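You operate a simulated robot arm through the tools that you are given. There is no shell and no other tool. Be economical: measure what you need, move in short steps, check, and stop when the job is done.

The job below is to be done with a simulated robot arm. You get a single attempt, and the scene is never put back.

JOB
Dry the white plate, wipe up the flour and stand the teal cup on the plate.
Fine: plate first, with the blue pad, which goes back. What is to be rubbed or washed off counts as gone when no trace of it is left.

Only the result counts: the job must be done as asked and must still hold three seconds after the hand-in. Knocking over, shifting, dropping, spilling or breaking anything else fails it.

ROBOT AND FRAMES
A 7-joint arm with a two-finger parallel gripper, fixed in place. Base frame: the origin is at the foot of the arm, x ahead of it, y to its left, z up; the work surface is at about z = 860. Lengths are in mm, angles in rad, forces in N, time in s.
With the tool pointing down near the work surface it reaches from about 300 to 700 mm from the base axis. Its first joint turns from -1.152 to 1.152 rad. Payload 1.57 kg.
The TCP is the grasp point between the finger pads, 30 mm short of the fingertips. In the tool frame z runs along the fingers and y along their closing line. The gripper opens to 110 mm. The fingers are 24 mm wide and 12 mm thick; the gripper's body (48 by 112 mm) begins 78 mm behind the TCP.
Orientation is told as [roll, pitch, yaw] about the base's x, y, z axes, in that order, counted from this pose: with the fingers straight down and closing along the base's y, the tool's x points along the base's -x, its y along +y and its z along -z.

CONTROLS
- The arm moves only by the tool drive_tool. Its arguments are lists of equal length, an entry for each row: "xyz": the shift along the tool's x, y, z in mm, a list of three; "delta_rot": the turn, a rotation vector about the tool's x, y, z in rad, a list of three; "grip": the finger opening in mm, from 0 to 110. In form: {"xyz": [[x, y, z], ...], "delta_rot": [[wx, wy, wz], ...], "grip": [grip, ...]}. A call has 1 to 8 rows; each row shifts and turns the commanded pose from where the row before left it, along the tool's axes as they then stand. Rows are played at 5 a second. More than 50 mm and 0.15 rad between two rows, or a gripper value outside its range, and nothing of the call is played. A pose out of reach is approached as far as the arm can. The call stops where the force on the tool passes 40 N (or 10 N more than at its start, if that is more) or the arm is blocked; 0.2 s more then pass. The fingers move at their own pace (about 108 mm/s each) and stop on an object; they squeeze with about 43 N. The grip force told is the motor's: it shows also when the fingers shut on nothing. Time passes only in rows, and 0.2 s behind the last, so rows that do not move let the fingers close. The reply holds the time, the measured pose of the TCP, the force on the tool along the base axes, the opening and the grip force, in the units named above and with some noise, with the torque about the TCP (base axes, N m) and any sound that the robot's microphone picked up.
- Cameras (640 x 400 px; columns grow to the right, rows downward): "scene" is fixed at [168.3, -387.5, 1412.6]; the picture's right is [0.78, -0.62, 0.00], its down [-0.31, -0.39, -0.87] and it looks along [0.54, 0.68, -0.50] (base axes); focal length 314 px, centre (320, 200). "wrist" rides on the gripper at [70, 16, -141] in the tool frame; the picture's right is [-0.23, 0.97, 0.00], its down [-0.86, -0.20, -0.48] and it looks along [-0.47, -0.11, 0.88] (tool axes); focal length 222 px, centre (320, 200).
- get_image(camera): a new picture of that camera. The clock stands still meanwhile.
- locate(camera, pixels): for up to 12 pixels [column, row] of the newest picture of that camera ("zoom" is the newest enlarged one), the place [x, y, z] in the base frame of the surface seen there, good to about 2 mm. The clock stands still meanwhile.
- zoom(camera, box): a new picture of the part [left, top, right, bottom] of that camera's present view, enlarged. The clock stands still meanwhile.
- job_done(): hands the job in; it is judged then, once.

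Go step by step. Measure first, check grasps and placings, and put right what went wrong. The budget is 80 turns and 34 pictures, counting those below and the enlarged ones. Unless the task says otherwise, let go and move clear before handing in, and close with one line.

The tools are called after ">>>" as name(argument=value, ...) on one line, values as JSON. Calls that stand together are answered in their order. drive_tool: Moves the arm, as the interface text tells. Its arguments: {"type":"object","properties":{"xyz":{"type":"array","items":{"type":"array","items":{"type":"number"}}},"delta_rot":{"type":"array","items":{"type":"array","items":{"type":"number"}}},"grip":{"type":"array","items":{"type":"number"}}},"required":["xyz","delta_rot","grip"]} The other tools are called the same way: get_image (camera) takes a picture; locate (camera, pixels) gives the place of the surface under pixels of a picture; zoom (camera, box) takes an enlarged picture of a part of a camera's view; job_done () hands the job in.

At the start:

```text
clock: 0.0
tool_pos: [460.9, 163.2, 1209.3]
orientation: [0.0, 0.001, 0.001]
wrist_force: [0.1, 1.5, 0.4]
moment: [0.02, 0.03, 0.01]
width: 109.9
gripper_force: 0.0
```

scene: 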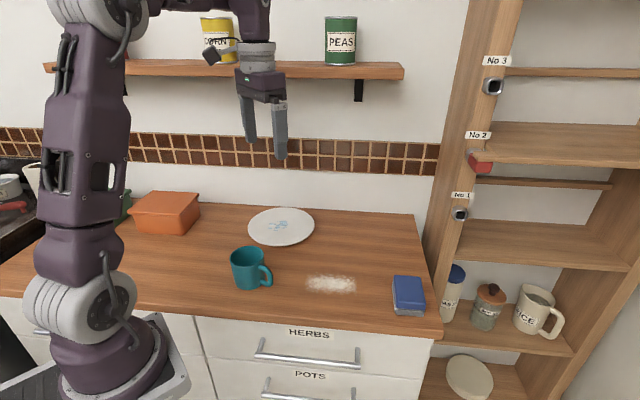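
wrist: 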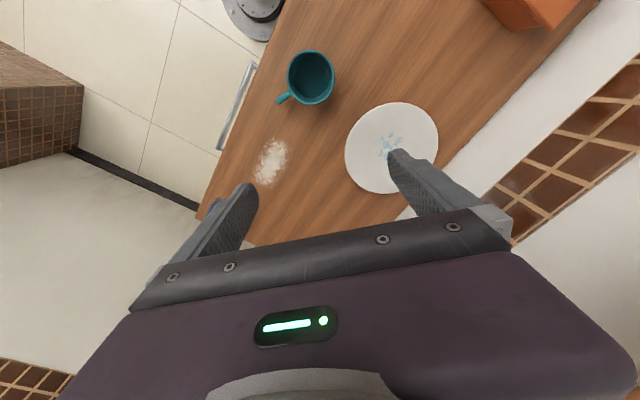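

The scene shows the plate with a water spot near (278,226), flour near (331,284), the cup at (250,268) and the blue pad at (408,294). I'll measure them and zoom in.

>>> locate(camera="scene", pixels=[[278, 226], [249, 226], [314, 226], [282, 208], [280, 246], [331, 284], [306, 283], [356, 284], [331, 275], [331, 293], [250, 252], [267, 275]])

>>> zoom(camera="scene", box=[360, 250, 460, 330])

>>> zoom(camera="scene", box=[220, 195, 380, 305])

```text
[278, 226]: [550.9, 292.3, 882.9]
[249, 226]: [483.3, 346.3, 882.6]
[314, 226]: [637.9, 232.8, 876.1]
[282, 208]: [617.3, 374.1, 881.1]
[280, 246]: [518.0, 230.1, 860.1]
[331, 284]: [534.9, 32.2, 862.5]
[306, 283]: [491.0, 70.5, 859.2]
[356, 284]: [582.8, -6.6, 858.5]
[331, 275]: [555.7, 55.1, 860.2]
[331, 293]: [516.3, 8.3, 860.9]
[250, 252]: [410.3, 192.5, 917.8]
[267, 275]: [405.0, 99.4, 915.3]
```

```text
5.00 times, centred on (410, 290) of scene
```

zoom: 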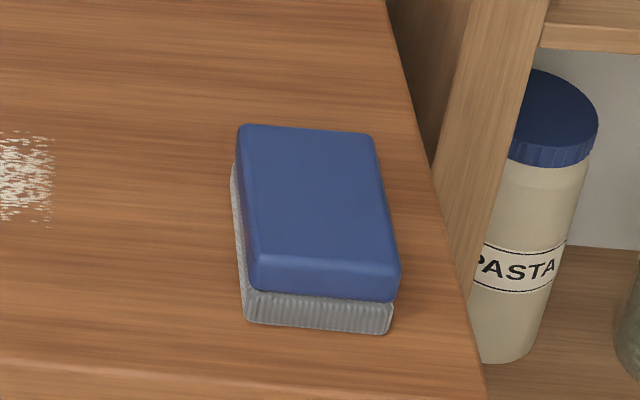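

```text
3.64 times, centred on (300, 250) of scene
```

zoom: 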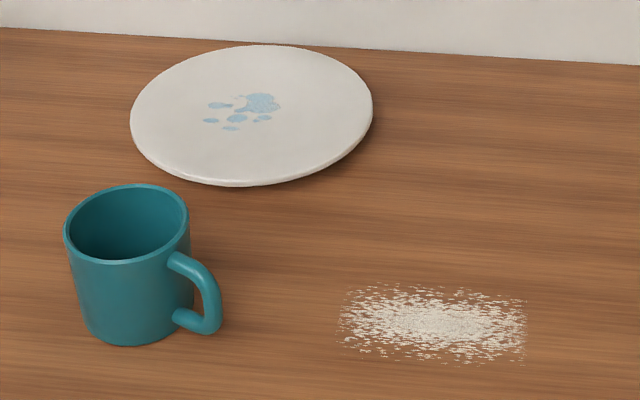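

The pad is a blue block with a grey face below; the plate top is about z 882. I'll measure the pad corners, the water and the flour extents in more detail.

>>> locate(camera="zoom", pixels=[[206, 121], [281, 102], [230, 129], [232, 97], [268, 94], [135, 118], [370, 100], [262, 48], [238, 183], [250, 118], [300, 150], [180, 80]])

>>> locate(camera="scene", pixels=[[394.8, 276.2], [419.6, 278.2], [424.6, 302], [397.2, 300.5], [408, 290], [395.5, 313.5], [423, 316], [409, 310], [394.5, 292], [385, 300], [405, 325], [430, 322]])

>>> get_image(camera="wrist")

```text
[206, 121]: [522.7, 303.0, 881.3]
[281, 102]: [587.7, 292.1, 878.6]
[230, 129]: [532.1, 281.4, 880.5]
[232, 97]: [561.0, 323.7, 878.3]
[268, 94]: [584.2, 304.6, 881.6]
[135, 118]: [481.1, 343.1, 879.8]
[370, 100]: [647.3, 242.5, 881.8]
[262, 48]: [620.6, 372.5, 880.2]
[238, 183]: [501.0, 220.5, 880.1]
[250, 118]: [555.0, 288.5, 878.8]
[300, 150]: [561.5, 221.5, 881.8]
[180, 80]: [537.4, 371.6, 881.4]
```

```text
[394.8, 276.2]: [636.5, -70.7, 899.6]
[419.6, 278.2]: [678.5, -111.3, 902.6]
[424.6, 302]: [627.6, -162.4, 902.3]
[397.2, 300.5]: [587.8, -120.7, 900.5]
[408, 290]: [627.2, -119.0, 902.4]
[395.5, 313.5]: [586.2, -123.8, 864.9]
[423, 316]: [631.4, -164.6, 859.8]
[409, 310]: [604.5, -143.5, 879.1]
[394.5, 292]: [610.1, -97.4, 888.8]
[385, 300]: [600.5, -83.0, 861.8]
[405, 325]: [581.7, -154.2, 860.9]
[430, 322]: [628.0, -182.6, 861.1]
```

```text
29 pictures are left
```

wrist: 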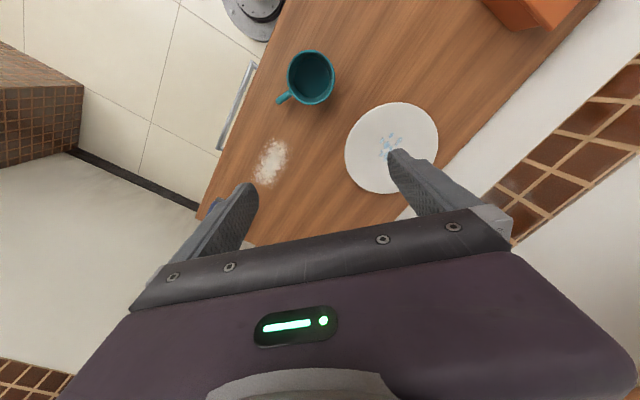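

The pad is about 58×72 mm with its centre near (632,-116), top at z 902, turned about 45° along the counter. Before moving I'll measure the obstacles: cabinet panel, wall, shelf edge and the cup.

>>> locate(camera="scene", pixels=[[432, 250], [440, 285], [427, 262], [460, 215], [480, 160], [200, 68], [395, 74], [300, 70], [300, 195], [400, 205], [490, 75], [258, 85]])

>>> locate(camera="zoom", pixels=[[66, 230], [187, 220], [135, 187], [125, 262], [130, 345], [190, 300], [205, 270], [218, 300], [205, 332], [185, 322], [90, 335], [172, 258]])

```text
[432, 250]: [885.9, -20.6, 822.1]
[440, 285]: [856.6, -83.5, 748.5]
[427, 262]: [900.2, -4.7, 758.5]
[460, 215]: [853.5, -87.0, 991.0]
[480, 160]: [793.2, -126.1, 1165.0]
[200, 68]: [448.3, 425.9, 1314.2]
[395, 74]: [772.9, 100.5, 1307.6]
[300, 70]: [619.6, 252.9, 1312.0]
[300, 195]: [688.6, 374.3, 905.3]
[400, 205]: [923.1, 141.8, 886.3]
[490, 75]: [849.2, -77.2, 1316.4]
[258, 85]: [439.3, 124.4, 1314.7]
```

```text
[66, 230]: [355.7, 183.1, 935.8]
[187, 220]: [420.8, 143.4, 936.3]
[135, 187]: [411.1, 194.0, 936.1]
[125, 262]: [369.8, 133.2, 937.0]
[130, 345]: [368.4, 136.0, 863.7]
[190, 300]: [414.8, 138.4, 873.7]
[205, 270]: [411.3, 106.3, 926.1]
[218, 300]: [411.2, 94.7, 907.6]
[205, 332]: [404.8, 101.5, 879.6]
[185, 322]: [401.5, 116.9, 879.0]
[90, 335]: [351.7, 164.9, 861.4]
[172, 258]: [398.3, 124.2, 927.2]
```

Cabinet and wall are well clear; the shelf edge (z≈1300) only matters if I rise high near the plate. Moving to above the pad.

>>> drive_tool(xyz=[[-21.4, -34.9, 22], [-21.4, -34.9, 22], [-21.4, -34.9, 22], [-21.4, -34.9, 22], [-21.4, -34.9, 22], [-21.4, -34.9, 22], [-21.4, -34.9, 22], [-21.4, -34.9, 22]], delta_rot=[[0, 0, 0], [0, 0, 0], [0, 0, 0], [0, 0, 0], [0, 0, 0], [0, 0, 0], [0, 0, 0], [0, 0, 0]], grip=[110, 110, 110, 110, 110, 110, 110, 110])

>>> drive_tool(xyz=[[0, 0, 0], [0, 0, 0], [0, 0, 0], [0, 0, 0], [0, 0, 0], [0, 0, 0], [0, 0, 30], [0, 0, 0]], delta_rot=[[0, 0, 0.129], [0, 0, 0.129], [0, 0, 0.129], [0, 0, 0.129], [0, 0, 0.129], [0, 0, 0.13], [0, 0, 0], [0, 0, 0]], grip=[110, 110, 110, 110, 110, 110, 110, 110])

>>> get_image(camera="wrist")

```text
clock: 1.8
tool_pos: [631.3, -114.3, 1032.5]
orientation: [0.0, -0.001, 0.001]
wrist_force: [0.7, -0.9, -0.9]
moment: [0.04, -0.02, -0.04]
width: 110.1
gripper_force: 0.0
```

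```text
clock: 3.6
tool_pos: [632.5, -115.7, 1002.9]
orientation: [0.0, 0.0, -0.776]
wrist_force: [-0.6, 0.2, 0.4]
moment: [0.0, 0.04, -0.04]
width: 109.8
gripper_force: 0.0
```

```text
28 pictures are left
```

wrist: 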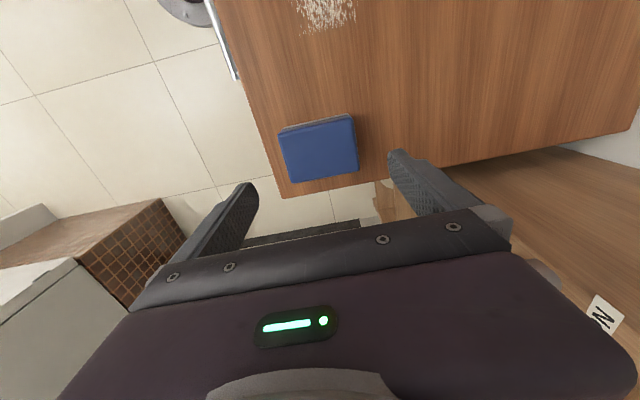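

The pad shows at (320,150) in the wrist view. I'll measure its corners to refine the centre and yaw.

>>> locate(camera="wrist", pixels=[[283, 136], [350, 120], [356, 169], [292, 181], [320, 150], [317, 127], [286, 158], [354, 145], [325, 175]])

>>> zoom(camera="wrist", box=[260, 100, 380, 200])

```text
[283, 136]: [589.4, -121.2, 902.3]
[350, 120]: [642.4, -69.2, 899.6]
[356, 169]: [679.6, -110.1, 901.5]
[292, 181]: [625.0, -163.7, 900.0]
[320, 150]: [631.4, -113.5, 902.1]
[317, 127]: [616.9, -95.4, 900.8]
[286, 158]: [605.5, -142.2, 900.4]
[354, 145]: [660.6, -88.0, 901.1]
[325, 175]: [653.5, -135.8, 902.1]
```

```text
4.00 times, centred on (320, 150) of wrist
```

zoom: 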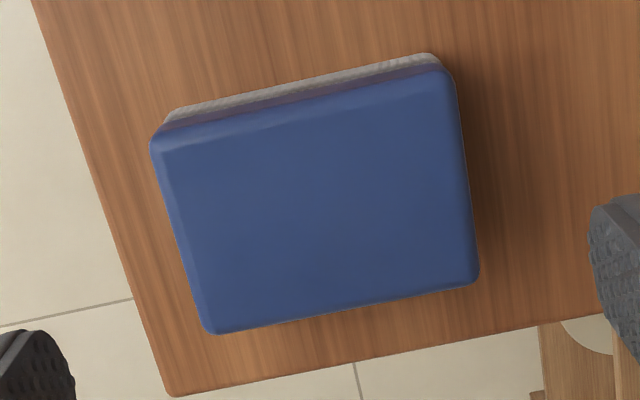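

Pad centre is (634,-116), its long side along yaw -0.795, and the finger fit is good. Descending to TCP z 901 and closing.

>>> drive_tool(xyz=[[-1, 1, 30], [0, 0, 35], [0, 0, 24], [0, 0, 12], [0, 0, 0]], delta_rot=[[0, 0, 0.019], [0, 0, 0], [0, 0, 0], [0, 0, 0], [0, 0, 0]], grip=[110, 110, 110, 110, 110])

>>> drive_tool(xyz=[[0, 0, 0], [0, 0, 0], [0, 0, 0], [0, 0, 0]], delta_rot=[[0, 0, 0], [0, 0, 0], [0, 0, 0], [0, 0, 0]], grip=[70, 60, 60, 60])

```text
clock: 4.8
tool_pos: [632.0, -115.7, 901.3]
orientation: [0.0, 0.001, -0.793]
wrist_force: [-0.6, 1.1, 0.6]
moment: [0.03, 0.0, 0.03]
width: 110.3
gripper_force: 0.1
```

```text
clock: 5.8
tool_pos: [633.4, -116.3, 901.4]
orientation: [0.0, 0.0, -0.792]
wrist_force: [0.0, -0.5, 0.1]
moment: [-0.02, -0.01, 0.02]
width: 84.1
gripper_force: 43.0
```

Fingers stopped on the pad at 84 mm with 43 N. Lifting and looking.

>>> drive_tool(xyz=[[0, 0, -20], [0, 0, -40], [0, 0, -20], [0, 0, 0]], delta_rot=[[0, 0, 0], [0, 0, 0], [0, 0, 0], [0, 0, 0]], grip=[60, 60, 60, 60])

>>> zoom(camera="scene", box=[340, 190, 500, 330])

```text
clock: 6.8
tool_pos: [633.6, -116.8, 980.8]
orientation: [0.001, 0.0, -0.794]
wrist_force: [-0.8, -0.4, -0.8]
moment: [0.01, 0.0, 0.0]
width: 84.0
gripper_force: 43.0
```

```text
2.86 times, centred on (420, 260) of scene
```

zoom: 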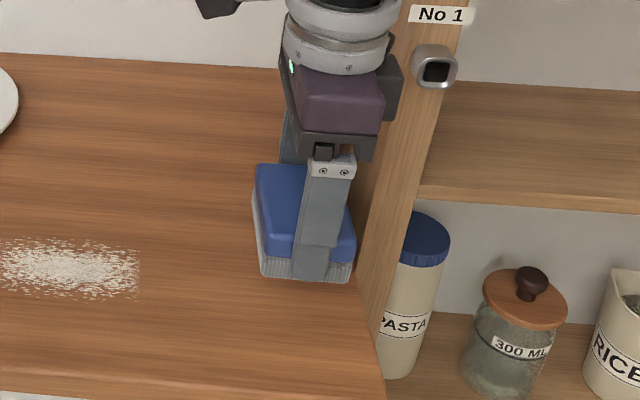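

The pad is held firmly and level, with the grey face 11 mm below the tips. Carrying it over the plate's wet patch.

>>> drive_tool(xyz=[[40, 27.5, 0], [40, 27.5, 0], [40, 27.5, 0], [40, 27.5, 0], [40, 27.5, 0], [40, 27.5, 0], [40, 27.5, 0], [40, 27.5, 0]], delta_rot=[[0, 0, 0], [0, 0, 0], [0, 0, 0], [0, 0, 0], [0, 0, 0], [0, 0, 0], [0, 0, 0], [0, 0, 0]], grip=[60, 60, 60, 60, 60, 60, 60, 60])

>>> drive_tool(xyz=[[14, 19, 0], [0, 0, 30], [0, 0, 18], [0, 0, 6], [0, 0, 0]], delta_rot=[[0, 0, 0], [0, 0, 0], [0, 0, 0], [0, 0, 0], [0, 0, 0]], grip=[60, 60, 60, 60, 60])

```text
clock: 8.6
tool_pos: [567.4, 266.5, 981.5]
orientation: [0.0, 0.0, -0.792]
wrist_force: [-0.3, 0.0, 0.4]
moment: [-0.02, 0.01, 0.02]
width: 83.7
gripper_force: 42.8
```

```text
clock: 9.8
tool_pos: [569.0, 289.8, 926.9]
orientation: [0.001, 0.001, -0.794]
wrist_force: [-0.5, -0.1, -0.4]
moment: [0.01, 0.01, 0.0]
width: 83.8
gripper_force: 43.1
```

No contact yet at z 927. Lowering slowly until touch.

>>> drive_tool(xyz=[[0, 0, 2], [0, 0, 1], [0, 0, 1], [0, 0, 1], [0, 0, 0]], delta_rot=[[0, 0, 0], [0, 0, 0], [0, 0, 0], [0, 0, 0], [0, 0, 0]], grip=[60, 60, 60, 60, 60])

```text
clock: 11.0
tool_pos: [569.1, 290.1, 922.4]
orientation: [0.001, -0.001, -0.795]
wrist_force: [0.3, 0.0, -0.6]
moment: [0.03, -0.01, -0.02]
width: 83.9
gripper_force: 43.2
```

>>> drive_tool(xyz=[[0, 0, 1], [0, 0, 0]], delta_rot=[[0, 0, 0], [0, 0, 0]], grip=[60, 60])

>>> drive_tool(xyz=[[0, 0, 1], [0, 0, 0]], delta_rot=[[0, 0, 0], [0, 0, 0]], grip=[60, 60])

```text
clock: 11.6
tool_pos: [569.7, 289.1, 923.4]
orientation: [0.002, 0.001, -0.795]
wrist_force: [-2.2, -0.3, 8.3]
moment: [-0.11, 0.22, 0.0]
width: 83.9
gripper_force: 42.8
```

```text
clock: 12.2
tool_pos: [569.2, 289.9, 922.8]
orientation: [0.002, -0.003, -0.795]
wrist_force: [-5.1, -0.9, 27.0]
moment: [-0.15, 0.48, 0.03]
width: 84.1
gripper_force: 43.2
```

Contact at about z 922.5, 27 N now; I'll back off to about 8 N and wipe gently in strokes along and across.

>>> drive_tool(xyz=[[0, 0, -0.9], [15, 0, 0], [15, 0, 0], [15, 0, 0], [-15, -5, 0], [-15, 0, 0], [-20, 0, 0], [-15, 0, 0]], delta_rot=[[0, 0, 0], [0, 0, 0], [0, 0, 0], [0, 0, 0], [0, 0, 0], [0, 0, 0], [0, 0, 0], [0, 0, 0]], grip=[60, 60, 60, 60, 60, 60, 60, 60])

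>>> get_image(camera="scene")

```text
clock: 14.0
tool_pos: [579.7, 272.4, 921.9]
orientation: [0.0, 0.0, -0.793]
wrist_force: [-5.2, 3.9, 19.4]
moment: [0.34, -0.01, 0.05]
width: 83.9
gripper_force: 43.2
```

```text
25 pictures are left
```

scene: 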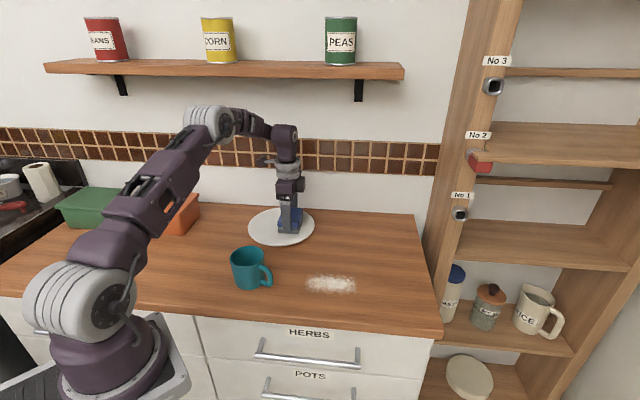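

The plate hasn't moved ((280,226) still its centre). One more pass back, a bit lighter, then lift to check.

>>> drive_tool(xyz=[[0, 10, -0.4], [18, 0, 0], [18, 0, 0], [18, 0, 0], [18, 0, 0], [0, -20, 0], [-18, 0, 0], [-18, 0, 0]], delta_rot=[[0, 0, 0], [0, 0, 0], [0, 0, 0], [0, 0, 0], [0, 0, 0], [0, 0, 0], [0, 0, 0], [0, 0, 0]], grip=[60, 60, 60, 60, 60, 60, 60, 60])

>>> drive_tool(xyz=[[-18, 0, 0], [0, 0, -10], [0, -25, -40], [0, -50, 0], [0, -50, 0], [0, 0, 0]], delta_rot=[[0, 0, 0], [0, 0, 0], [0, 0, 0], [0, 0, 0], [0, 0, 0], [0, 0, 0]], grip=[60, 60, 60, 60, 60, 60])

>>> zoom(camera="scene", box=[220, 195, 380, 305])

```text
clock: 15.8
tool_pos: [547.6, 292.0, 922.8]
orientation: [-0.001, -0.002, -0.794]
wrist_force: [-1.6, 1.7, 4.6]
moment: [-0.03, -0.02, -0.01]
width: 84.0
gripper_force: 42.8
```

```text
clock: 17.2
tool_pos: [470.8, 188.9, 972.8]
orientation: [0.002, 0.0, -0.793]
wrist_force: [0.3, 0.7, -0.2]
moment: [0.05, 0.01, -0.01]
width: 84.0
gripper_force: 42.5
```

```text
3.64 times, centred on (300, 250) of scene
```

zoom: 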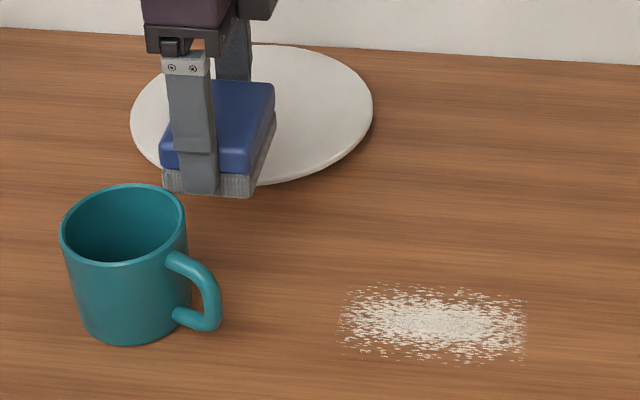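

The plate looks dry where visible, but I came close to the cup, so I'll move away to the flour side and recheck both.

>>> drive_tool(xyz=[[-45, 0, 0], [-45, 0, 0], [-40, 0, 0], [0, 0, 0]], delta_rot=[[0, 0, 0], [0, 0, 0], [0, 0, 0], [0, 0, 0]], grip=[60, 60, 60, 60])

>>> zoom(camera="scene", box=[220, 195, 380, 305])

```text
clock: 18.2
tool_pos: [561.9, 96.4, 971.2]
orientation: [0.001, 0.001, -0.794]
wrist_force: [-0.3, 0.5, -0.9]
moment: [0.0, 0.01, 0.01]
width: 84.0
gripper_force: 42.7
```

```text
3.64 times, centred on (300, 250) of scene
```

zoom: 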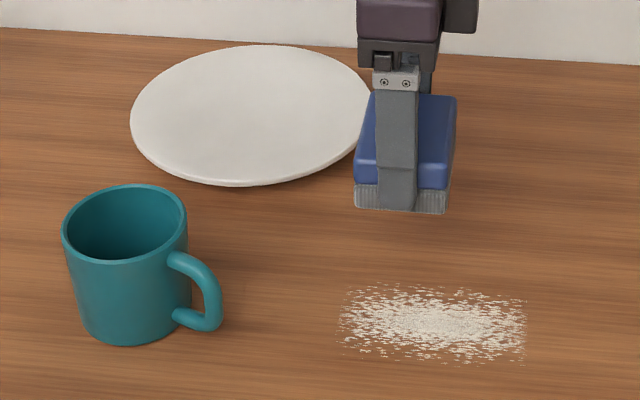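

The plate is dry and undisturbed and the cup is where it was. Zooming closely on the plate to confirm, and getting the flour's limits.

>>> locate(camera="zoom", pixels=[[340, 290], [345, 360], [527, 300], [525, 362], [430, 283], [450, 363], [62, 228], [186, 218]])

>>> zoom(camera="scene", box=[245, 200, 320, 250])

```text
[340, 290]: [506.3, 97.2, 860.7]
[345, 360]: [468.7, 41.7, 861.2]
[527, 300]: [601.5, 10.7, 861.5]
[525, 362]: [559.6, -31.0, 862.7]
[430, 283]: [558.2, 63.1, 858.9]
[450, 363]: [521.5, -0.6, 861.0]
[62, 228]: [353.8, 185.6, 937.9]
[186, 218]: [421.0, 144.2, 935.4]
```

```text
8.00 times, centred on (282, 225) of scene
```

zoom: 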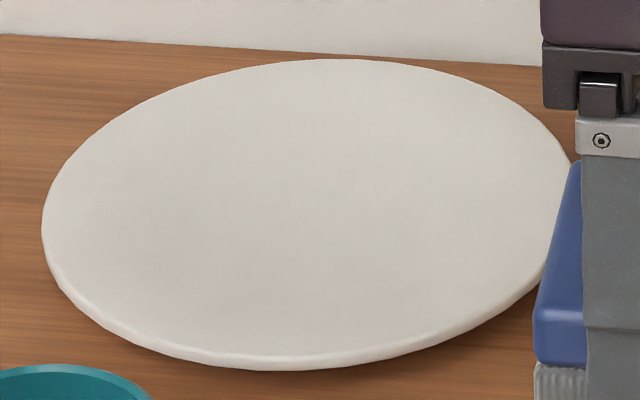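

The plate is completely clean. Now to the flour (u 293–421, v 358–436 in counter axes): start at its right-back end and lower.

>>> drive_tool(xyz=[[-40, -20, 0], [-40, -20, 0], [-15, -10, 20], [0, 0, 30], [0, 0, 14], [0, 0, 2], [0, 0, 0]], delta_rot=[[0, 0, 0], [0, 0, 0], [0, 0, 0], [0, 0, 0], [0, 0, 0], [0, 0, 0], [0, 0, 0]], grip=[60, 60, 60, 60, 60, 60, 60])

>>> drive_tool(xyz=[[0, 0, 1], [0, 0, 1], [0, 0, 0.7], [0, 0, 0]], delta_rot=[[0, 0, 0], [0, 0, 0], [0, 0, 0], [0, 0, 0]], grip=[60, 60, 60, 60])

```text
clock: 19.8
tool_pos: [591.9, -5.7, 906.2]
orientation: [0.001, 0.0, -0.794]
wrist_force: [0.7, 0.1, -0.3]
moment: [-0.01, 0.03, -0.02]
width: 83.8
gripper_force: 43.3
```

```text
clock: 20.8
tool_pos: [593.6, -5.4, 903.5]
orientation: [0.0, -0.001, -0.795]
wrist_force: [-1.1, -0.1, -0.2]
moment: [-0.01, -0.01, -0.01]
width: 83.9
gripper_force: 42.9
```

>>> drive_tool(xyz=[[0, 0, 1], [0, 0, 0]], delta_rot=[[0, 0, 0], [0, 0, 0]], grip=[60, 60])

>>> drive_tool(xyz=[[0, 0, 0.7], [0, 0, 0]], delta_rot=[[0, 0, 0], [0, 0, 0]], grip=[60, 60])

```text
clock: 21.4
tool_pos: [593.1, -4.0, 902.3]
orientation: [0.0, -0.001, -0.793]
wrist_force: [0.4, 0.0, -0.8]
moment: [-0.02, -0.02, 0.0]
width: 83.7
gripper_force: 43.1
```

```text
clock: 22.0
tool_pos: [592.9, -5.1, 901.7]
orientation: [0.0, -0.001, -0.796]
wrist_force: [1.0, -0.5, 1.2]
moment: [-0.04, -0.03, -0.01]
width: 83.9
gripper_force: 42.9
```

Just touching at z 901.7. Pressing slightly and wiping along the back lane.

>>> drive_tool(xyz=[[0, 0, 0.6], [20, 0, 0], [20, 0, 0], [20, 0, 0], [20, 0, 0], [20, 0, 0], [20, 0, 0], [20, 0, 0]], delta_rot=[[0, 0, 0], [0, 0, 0], [0, 0, 0], [0, 0, 0], [0, 0, 0], [0, 0, 0], [0, 0, 0], [0, 0, 0]], grip=[60, 60, 60, 60, 60, 60, 60, 60])

>>> drive_tool(xyz=[[0, -28, 0], [-20, 0, 0], [-20, 0, 0], [-20, 0, 0], [-20, 0, 0], [-20, 0, 0], [-20, 0, 0], [-20, 0, 0]], delta_rot=[[0, 0, 0], [0, 0, 0], [0, 0, 0], [0, 0, 0], [0, 0, 0], [0, 0, 0], [0, 0, 0], [0, 0, 0]], grip=[60, 60, 60, 60, 60, 60, 60, 60])

>>> zoom(camera="scene", box=[260, 230, 420, 330])

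```text
clock: 23.8
tool_pos: [495.7, 95.0, 901.7]
orientation: [0.001, -0.003, -0.794]
wrist_force: [6.1, -5.2, 20.3]
moment: [-0.26, -0.05, 0.1]
width: 83.9
gripper_force: 43.1
```

```text
clock: 25.6
tool_pos: [572.9, -25.0, 900.5]
orientation: [0.001, 0.0, -0.794]
wrist_force: [-1.1, -0.2, 0.8]
moment: [0.05, 0.03, 0.01]
width: 83.7
gripper_force: 43.0
```

```text
4.00 times, centred on (340, 280) of scene
```

zoom: 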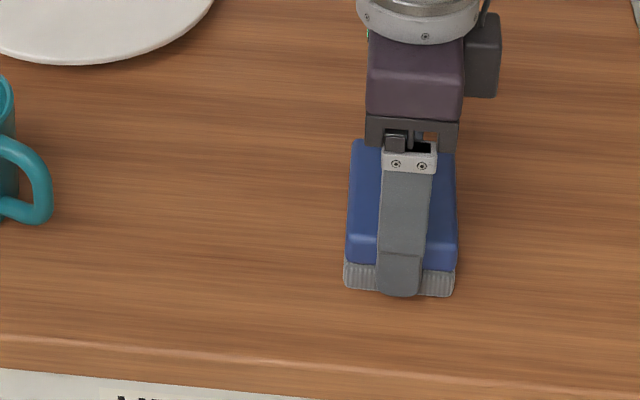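

The flour is gone wherever visible; contact was light at this end, so one firmer short stroke, then lift and check.

>>> drive_tool(xyz=[[0, 0, 0.6], [20, 0, 0], [20, 20, 0], [-20, 0, 0], [-25, 0, 0], [0, 0, -20], [0, 0, -40], [-40, 0, 0]], delta_rot=[[0, 0, 0], [0, 0, 0], [0, 0, 0], [0, 0, 0], [0, 0, 0], [0, 0, 0], [0, 0, 0], [0, 0, 0]], grip=[60, 60, 60, 60, 60, 60, 60, 60])

>>> drive_tool(xyz=[[-40, -10, 0], [-15, -10, 0], [0, 0, 0]], delta_rot=[[0, 0, 0], [0, 0, 0], [0, 0, 0]], grip=[60, 60, 60])

>>> zoom(camera="scene", box=[260, 230, 420, 330])

```text
clock: 27.4
tool_pos: [617.9, -42.5, 960.0]
orientation: [0.001, -0.001, -0.793]
wrist_force: [0.4, -0.8, -1.1]
moment: [0.02, 0.01, 0.0]
width: 84.0
gripper_force: 43.3
```

```text
clock: 28.2
tool_pos: [643.5, -95.2, 958.9]
orientation: [0.0, 0.0, -0.795]
wrist_force: [-0.2, 0.4, -0.2]
moment: [0.01, 0.0, -0.03]
width: 83.6
gripper_force: 42.8
```

```text
4.00 times, centred on (340, 280) of scene
```

zoom: 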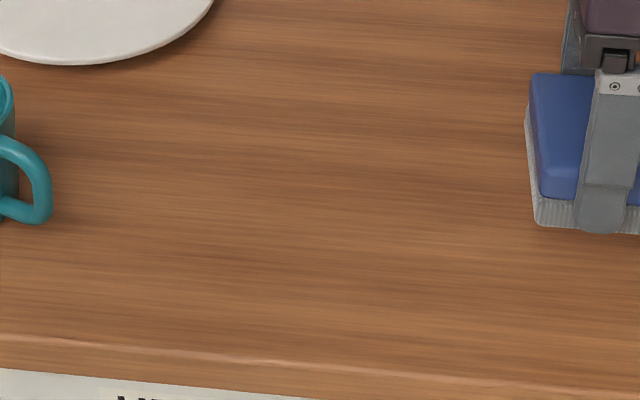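

The counter is clean. Returning the pad to its original spot (633.4, -116.3).

>>> drive_tool(xyz=[[-7.6, -22, 0], [0, 0, 30], [0, 0, 20], [0, 0, 5], [0, 0, 1.5], [0, 0, 0]], delta_rot=[[0, 0, 0], [0, 0, 0], [0, 0, 0], [0, 0, 0], [0, 0, 0], [0, 0, 0]], grip=[60, 60, 60, 60, 60, 60])

```text
clock: 29.6
tool_pos: [634.1, -115.1, 902.9]
orientation: [0.002, 0.0, -0.793]
wrist_force: [-0.1, 0.4, -1.4]
moment: [0.03, -0.06, 0.0]
width: 83.7
gripper_force: 42.5
```

>>> drive_tool(xyz=[[0.2, -1, 1], [0, 0, 0.5], [0, 0, 0]], delta_rot=[[0, 0, 0], [0, 0, 0], [0, 0, 0]], grip=[60, 60, 60])

>>> drive_tool(xyz=[[0, 0, 0], [0, 0, 0], [0, 0, 0], [0, 0, -30], [0, 0, -40], [0, 0, 0]], delta_rot=[[0, 0, 0], [0, 0, 0], [0, 0, 0], [0, 0, 0], [0, 0, 0], [0, 0, 0]], grip=[95, 110, 110, 110, 110, 110])

>>> get_image(camera="wrist")

```text
clock: 30.4
tool_pos: [633.3, -117.7, 902.6]
orientation: [-0.001, -0.001, -0.794]
wrist_force: [0.4, 0.2, -0.4]
moment: [0.01, 0.01, 0.0]
width: 83.8
gripper_force: 42.6
```

```text
clock: 31.8
tool_pos: [631.8, -115.9, 972.1]
orientation: [-0.001, 0.0, -0.794]
wrist_force: [0.0, 0.0, -0.3]
moment: [-0.02, -0.01, 0.0]
width: 110.2
gripper_force: 0.1
```

```text
19 pictures are left
```

wrist: 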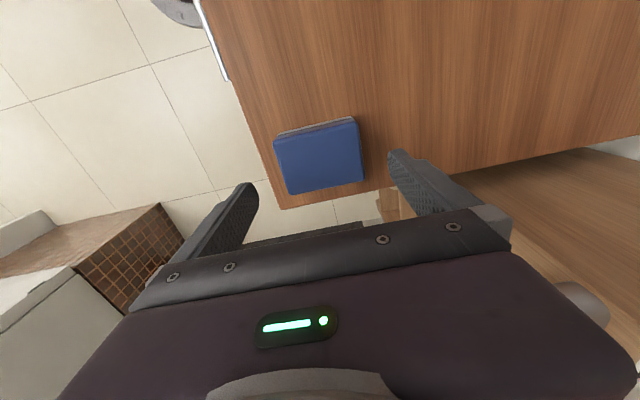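

The pad is back in its place. Now going over to the cup, raised clear of its rim.

>>> drive_tool(xyz=[[0, 0, -40], [25, 0, -30], [48, 4, 0], [48, 4, 0], [48, 4, 0], [48, 4, 0], [48, 4, 0], [48, 4, 0]], delta_rot=[[0, 0, 0], [0, 0, 0], [0, 0, 0], [0, 0, 0], [0, 0, 0], [0, 0, 0], [0, 0, 0], [0, 0, 0]], grip=[110, 110, 110, 110, 110, 110, 110, 110])

>>> get_image(camera="wrist")

>>> get_image(camera="scene")

```text
clock: 33.6
tool_pos: [429.2, 123.3, 1042.5]
orientation: [0.0, 0.001, -0.794]
wrist_force: [-1.7, -0.6, 0.5]
moment: [-0.03, -0.04, 0.01]
width: 110.0
gripper_force: 0.0
```

```text
18 pictures are left
```

wrist: 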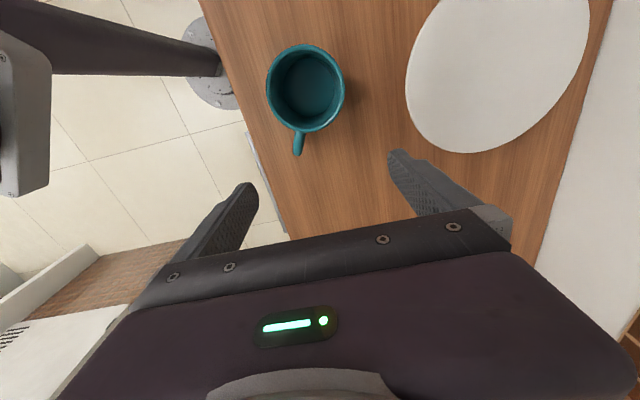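

```text
17 pictures are left
```

scene: 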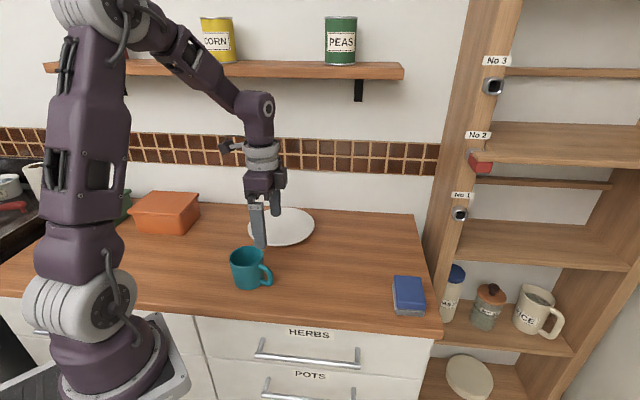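

The cup sits at (305,88) in the wrist view with the handle toward (299,150). Measuring its rim.

>>> locate(camera="wrist", pixels=[[269, 85], [343, 86], [304, 46], [310, 131], [331, 58], [279, 116], [282, 57], [336, 114], [298, 150], [296, 140]])

```text
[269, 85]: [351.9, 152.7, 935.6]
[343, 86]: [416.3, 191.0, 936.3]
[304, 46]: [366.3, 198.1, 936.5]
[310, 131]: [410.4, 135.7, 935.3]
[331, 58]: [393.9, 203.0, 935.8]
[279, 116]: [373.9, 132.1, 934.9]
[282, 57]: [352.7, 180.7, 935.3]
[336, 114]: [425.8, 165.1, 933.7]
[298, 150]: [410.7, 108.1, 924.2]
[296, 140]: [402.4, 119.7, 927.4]
```

Cup centre ≈ (387,168), radius ≈39; the fingers at the present yaw clear the handle. Aligning above, then descending partway.

>>> drive_tool(xyz=[[30, 1, 0], [31.2, 1.5, 0], [0, 0, 35], [0, 0, 25], [0, 0, 0]], delta_rot=[[0, 0, 0], [0, 0, 0], [0, 0, 0], [0, 0, 0], [0, 0, 0]], grip=[110, 110, 110, 110, 110])

>>> zoom(camera="scene", box=[200, 200, 320, 300])

>>> get_image(camera="wrist")

```text
clock: 34.8
tool_pos: [388.0, 168.0, 983.6]
orientation: [0.0, 0.0, -0.794]
wrist_force: [0.7, -0.3, 0.2]
moment: [0.03, -0.01, 0.05]
width: 110.1
gripper_force: 0.0
```

```text
4.00 times, centred on (260, 250) of scene
```

zoom: 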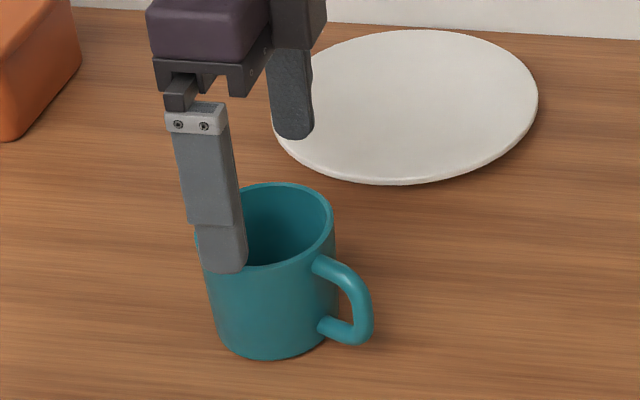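

```text
15 pictures are left
```

wrist: 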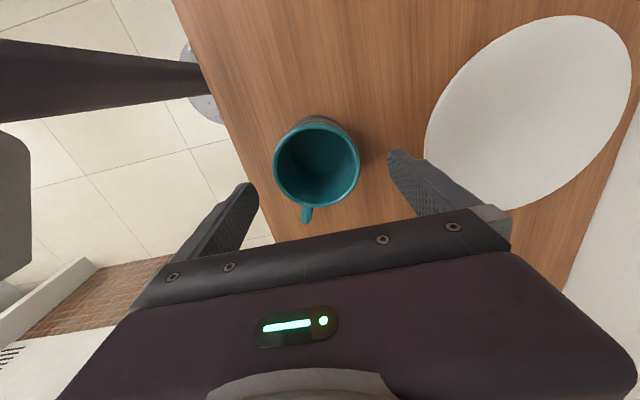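

The fingers straddle the cup evenly in the wrist view ((245,190) and (400,155) around (317,165)). Descending and closing.

>>> drive_tool(xyz=[[0, 0, 12], [0, 0, 10], [0, 0, 25], [0, 0, 22], [0, 0, 8], [0, 0, 0]], delta_rot=[[0, 0, 0], [0, 0, 0], [0, 0, 0], [0, 0, 0], [0, 0, 0], [0, 0, 0]], grip=[110, 110, 110, 110, 110, 110])

>>> drive_tool(xyz=[[0, 0, 0], [0, 0, 0], [0, 0, 0], [0, 0, 0], [0, 0, 0]], delta_rot=[[0, 0, 0], [0, 0, 0], [0, 0, 0], [0, 0, 0], [0, 0, 0]], grip=[95, 85, 75, 65, 65])

```text
clock: 36.2
tool_pos: [389.6, 168.1, 904.8]
orientation: [0.0, 0.0, -0.793]
wrist_force: [0.4, -0.6, 0.1]
moment: [-0.01, -0.01, -0.03]
width: 109.9
gripper_force: 0.1
```

```text
clock: 37.4
tool_pos: [389.8, 167.3, 905.4]
orientation: [0.0, -0.001, -0.794]
wrist_force: [0.6, -0.2, 0.1]
moment: [0.03, 0.02, 0.02]
width: 80.9
gripper_force: 43.0
```

The cup is gripped at 81 mm with 43 N. Lifting 60 mm and checking.

>>> drive_tool(xyz=[[0, 0, -15], [0, 0, -25], [0, 0, -20], [0, 0, 0]], delta_rot=[[0, 0, 0], [0, 0, 0], [0, 0, 0], [0, 0, 0]], grip=[65, 65, 65, 65])

>>> zoom(camera="scene", box=[200, 180, 340, 300])

```text
clock: 38.4
tool_pos: [389.0, 168.6, 965.7]
orientation: [-0.001, -0.001, -0.795]
wrist_force: [1.4, -0.2, -1.8]
moment: [0.03, -0.05, 0.03]
width: 81.1
gripper_force: 43.0
```

```text
3.33 times, centred on (270, 240) of scene
```

zoom: 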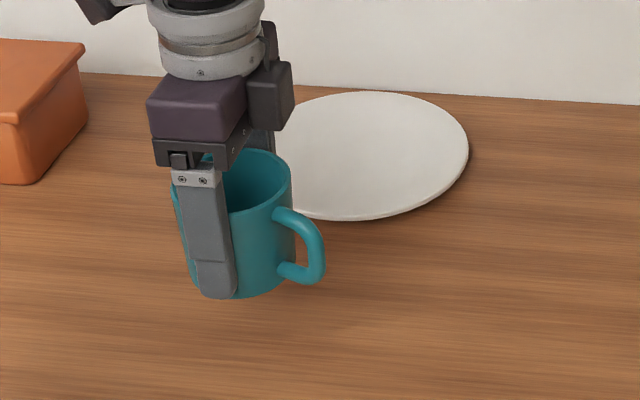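

The cup hangs level. Carrying it to the plate's centre and lowering to just above.

>>> drive_tool(xyz=[[-6.8, 42.4, 0], [-6.8, 42.4, 0], [-6.8, 42.4, 0], [-6.8, 42.4, 0], [-6.8, 42.4, 0], [0, 0, 20], [0, 0, 14], [0, 0, 0]], delta_rot=[[0, 0, 0], [0, 0, 0], [0, 0, 0], [0, 0, 0], [0, 0, 0], [0, 0, 0], [0, 0, 0], [0, 0, 0]], grip=[65, 65, 65, 65, 65, 65, 65, 65])

>>> drive_tool(xyz=[[0, 0, 1], [0, 0, 1], [0, 0, 1], [0, 0, 0]], delta_rot=[[0, 0, 0], [0, 0, 0], [0, 0, 0], [0, 0, 0]], grip=[65, 65, 65, 65])

```text
clock: 40.2
tool_pos: [564.3, 292.0, 930.9]
orientation: [0.001, 0.001, -0.793]
wrist_force: [0.3, 0.1, -1.3]
moment: [-0.02, -0.02, -0.04]
width: 80.9
gripper_force: 43.2
```

```text
clock: 41.2
tool_pos: [563.8, 292.1, 928.9]
orientation: [0.001, 0.001, -0.793]
wrist_force: [0.7, -0.4, -1.3]
moment: [-0.01, -0.02, 0.01]
width: 81.1
gripper_force: 43.3
```

>>> drive_tool(xyz=[[0, 0, 0.8], [0, 0, 0]], delta_rot=[[0, 0, 0], [0, 0, 0]], grip=[65, 65])

>>> drive_tool(xyz=[[0, 0, 0.7], [0, 0, 0]], delta_rot=[[0, 0, 0], [0, 0, 0]], grip=[65, 65])

```text
clock: 41.8
tool_pos: [564.8, 292.6, 926.3]
orientation: [0.0, 0.001, -0.794]
wrist_force: [-0.3, 0.5, -2.2]
moment: [0.02, 0.02, -0.03]
width: 80.9
gripper_force: 42.3
```

```text
clock: 42.4
tool_pos: [564.6, 291.2, 927.0]
orientation: [0.0, 0.002, -0.794]
wrist_force: [0.5, -0.9, -2.2]
moment: [0.0, -0.03, 0.02]
width: 81.0
gripper_force: 43.1
```

>>> drive_tool(xyz=[[0, 0, 0.8], [0, 0, 0]], delta_rot=[[0, 0, 0], [0, 0, 0]], grip=[65, 65])

>>> drive_tool(xyz=[[0, 0, 0.7], [0, 0, 0]], delta_rot=[[0, 0, 0], [0, 0, 0]], grip=[65, 65])

```text
clock: 43.0
tool_pos: [564.7, 291.3, 926.3]
orientation: [0.0, -0.001, -0.795]
wrist_force: [-0.1, 0.0, -1.9]
moment: [0.02, 0.0, -0.01]
width: 81.1
gripper_force: 43.0
```

```text
clock: 43.6
tool_pos: [563.1, 291.5, 925.7]
orientation: [-0.002, 0.0, -0.796]
wrist_force: [0.2, -0.1, 2.4]
moment: [0.08, -0.02, -0.03]
width: 81.0
gripper_force: 43.2
```

Contact: the force went from -2 to +2.4 N. Releasing, rising straight up, then backing off.

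>>> drive_tool(xyz=[[0, 0, 0], [0, 0, 0], [0, 0, 0], [0, 0, 0], [0, 0, -30], [0, 0, -40], [0, 0, -20], [0, 0, 0]], delta_rot=[[0, 0, 0], [0, 0, 0], [0, 0, 0], [0, 0, 0], [0, 0, 0], [0, 0, 0], [0, 0, 0], [0, 0, 0]], grip=[90, 108, 110, 110, 110, 110, 110, 110])

>>> drive_tool(xyz=[[-20, -40, -10], [-20, -40, 0], [-20, -40, 0], [-20, -40, 0], [0, 0, 0]], delta_rot=[[0, 0, 0], [0, 0, 0], [0, 0, 0], [0, 0, 0], [0, 0, 0]], grip=[110, 110, 110, 110, 110])

>>> get_image(camera="scene")

>>> get_image(camera="wrist")

```text
clock: 45.4
tool_pos: [562.3, 293.4, 1015.0]
orientation: [0.0, 0.001, -0.794]
wrist_force: [-0.8, -0.2, 0.3]
moment: [0.0, -0.02, -0.03]
width: 110.1
gripper_force: 0.0
```

```text
clock: 46.6
tool_pos: [503.4, 121.9, 1026.9]
orientation: [0.0, 0.0, -0.795]
wrist_force: [0.3, -0.2, 0.3]
moment: [-0.02, 0.02, 0.03]
width: 110.0
gripper_force: 0.2
```

```text
13 pictures are left
```

scene: 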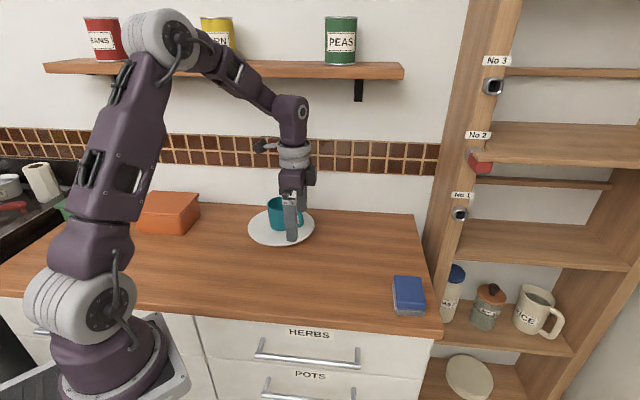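

```text
12 pictures are left
```

wrist: 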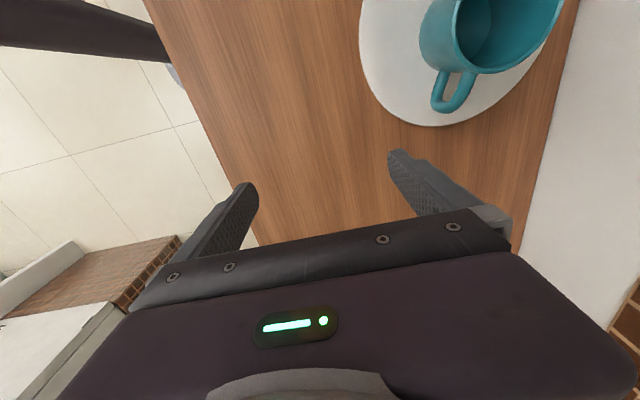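

The cup stands on the plate and the pad is at its place. Moving the hand aside for a last close check for traces.

>>> drive_tool(xyz=[[-40, -20, 0], [-40, -20, 0], [-40, -20, 0], [0, 0, 0]], delta_rot=[[0, 0, 0], [0, 0, 0], [0, 0, 0], [0, 0, 0]], grip=[110, 110, 110, 110])

>>> zoom(camera="scene", box=[235, 185, 335, 255])

>>> zoom(camera="scene", box=[280, 240, 440, 330])

```text
clock: 47.6
tool_pos: [547.3, -3.7, 1025.8]
orientation: [0.001, -0.001, -0.794]
wrist_force: [-0.2, -0.4, 0.5]
moment: [-0.02, 0.01, -0.03]
width: 110.1
gripper_force: 0.2
```

```text
5.71 times, centred on (285, 220) of scene
```

zoom: 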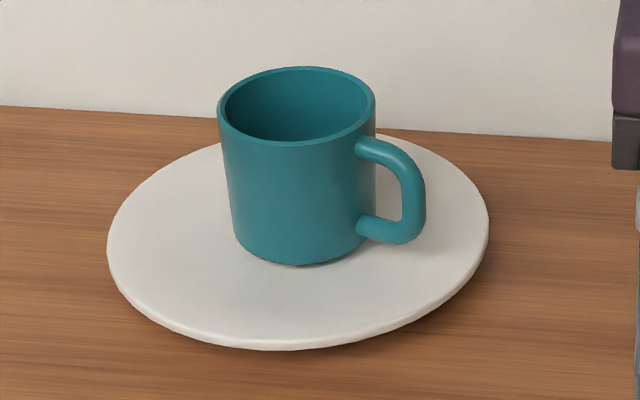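

```text
4.00 times, centred on (360, 285) of scene
```

zoom: 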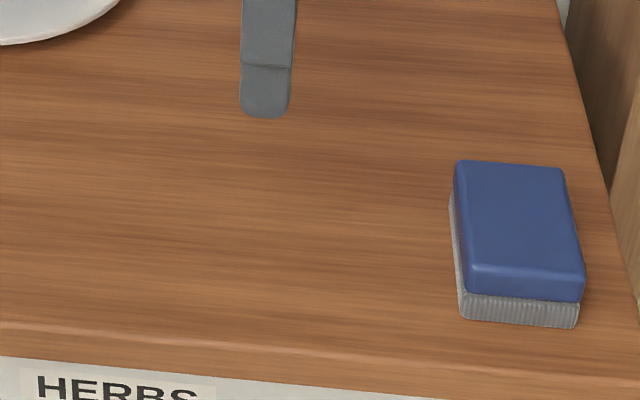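

The cup stands upright on the dry plate, the counter shows no flour, the pad is back, and the hand is clear. Handing in.

>>> job_done()

```text
The job is handed in.
```

The plate is dry, the flour is wiped up with no trace left, the blue pad is back in its place, and the teal cup is standing on the plate.
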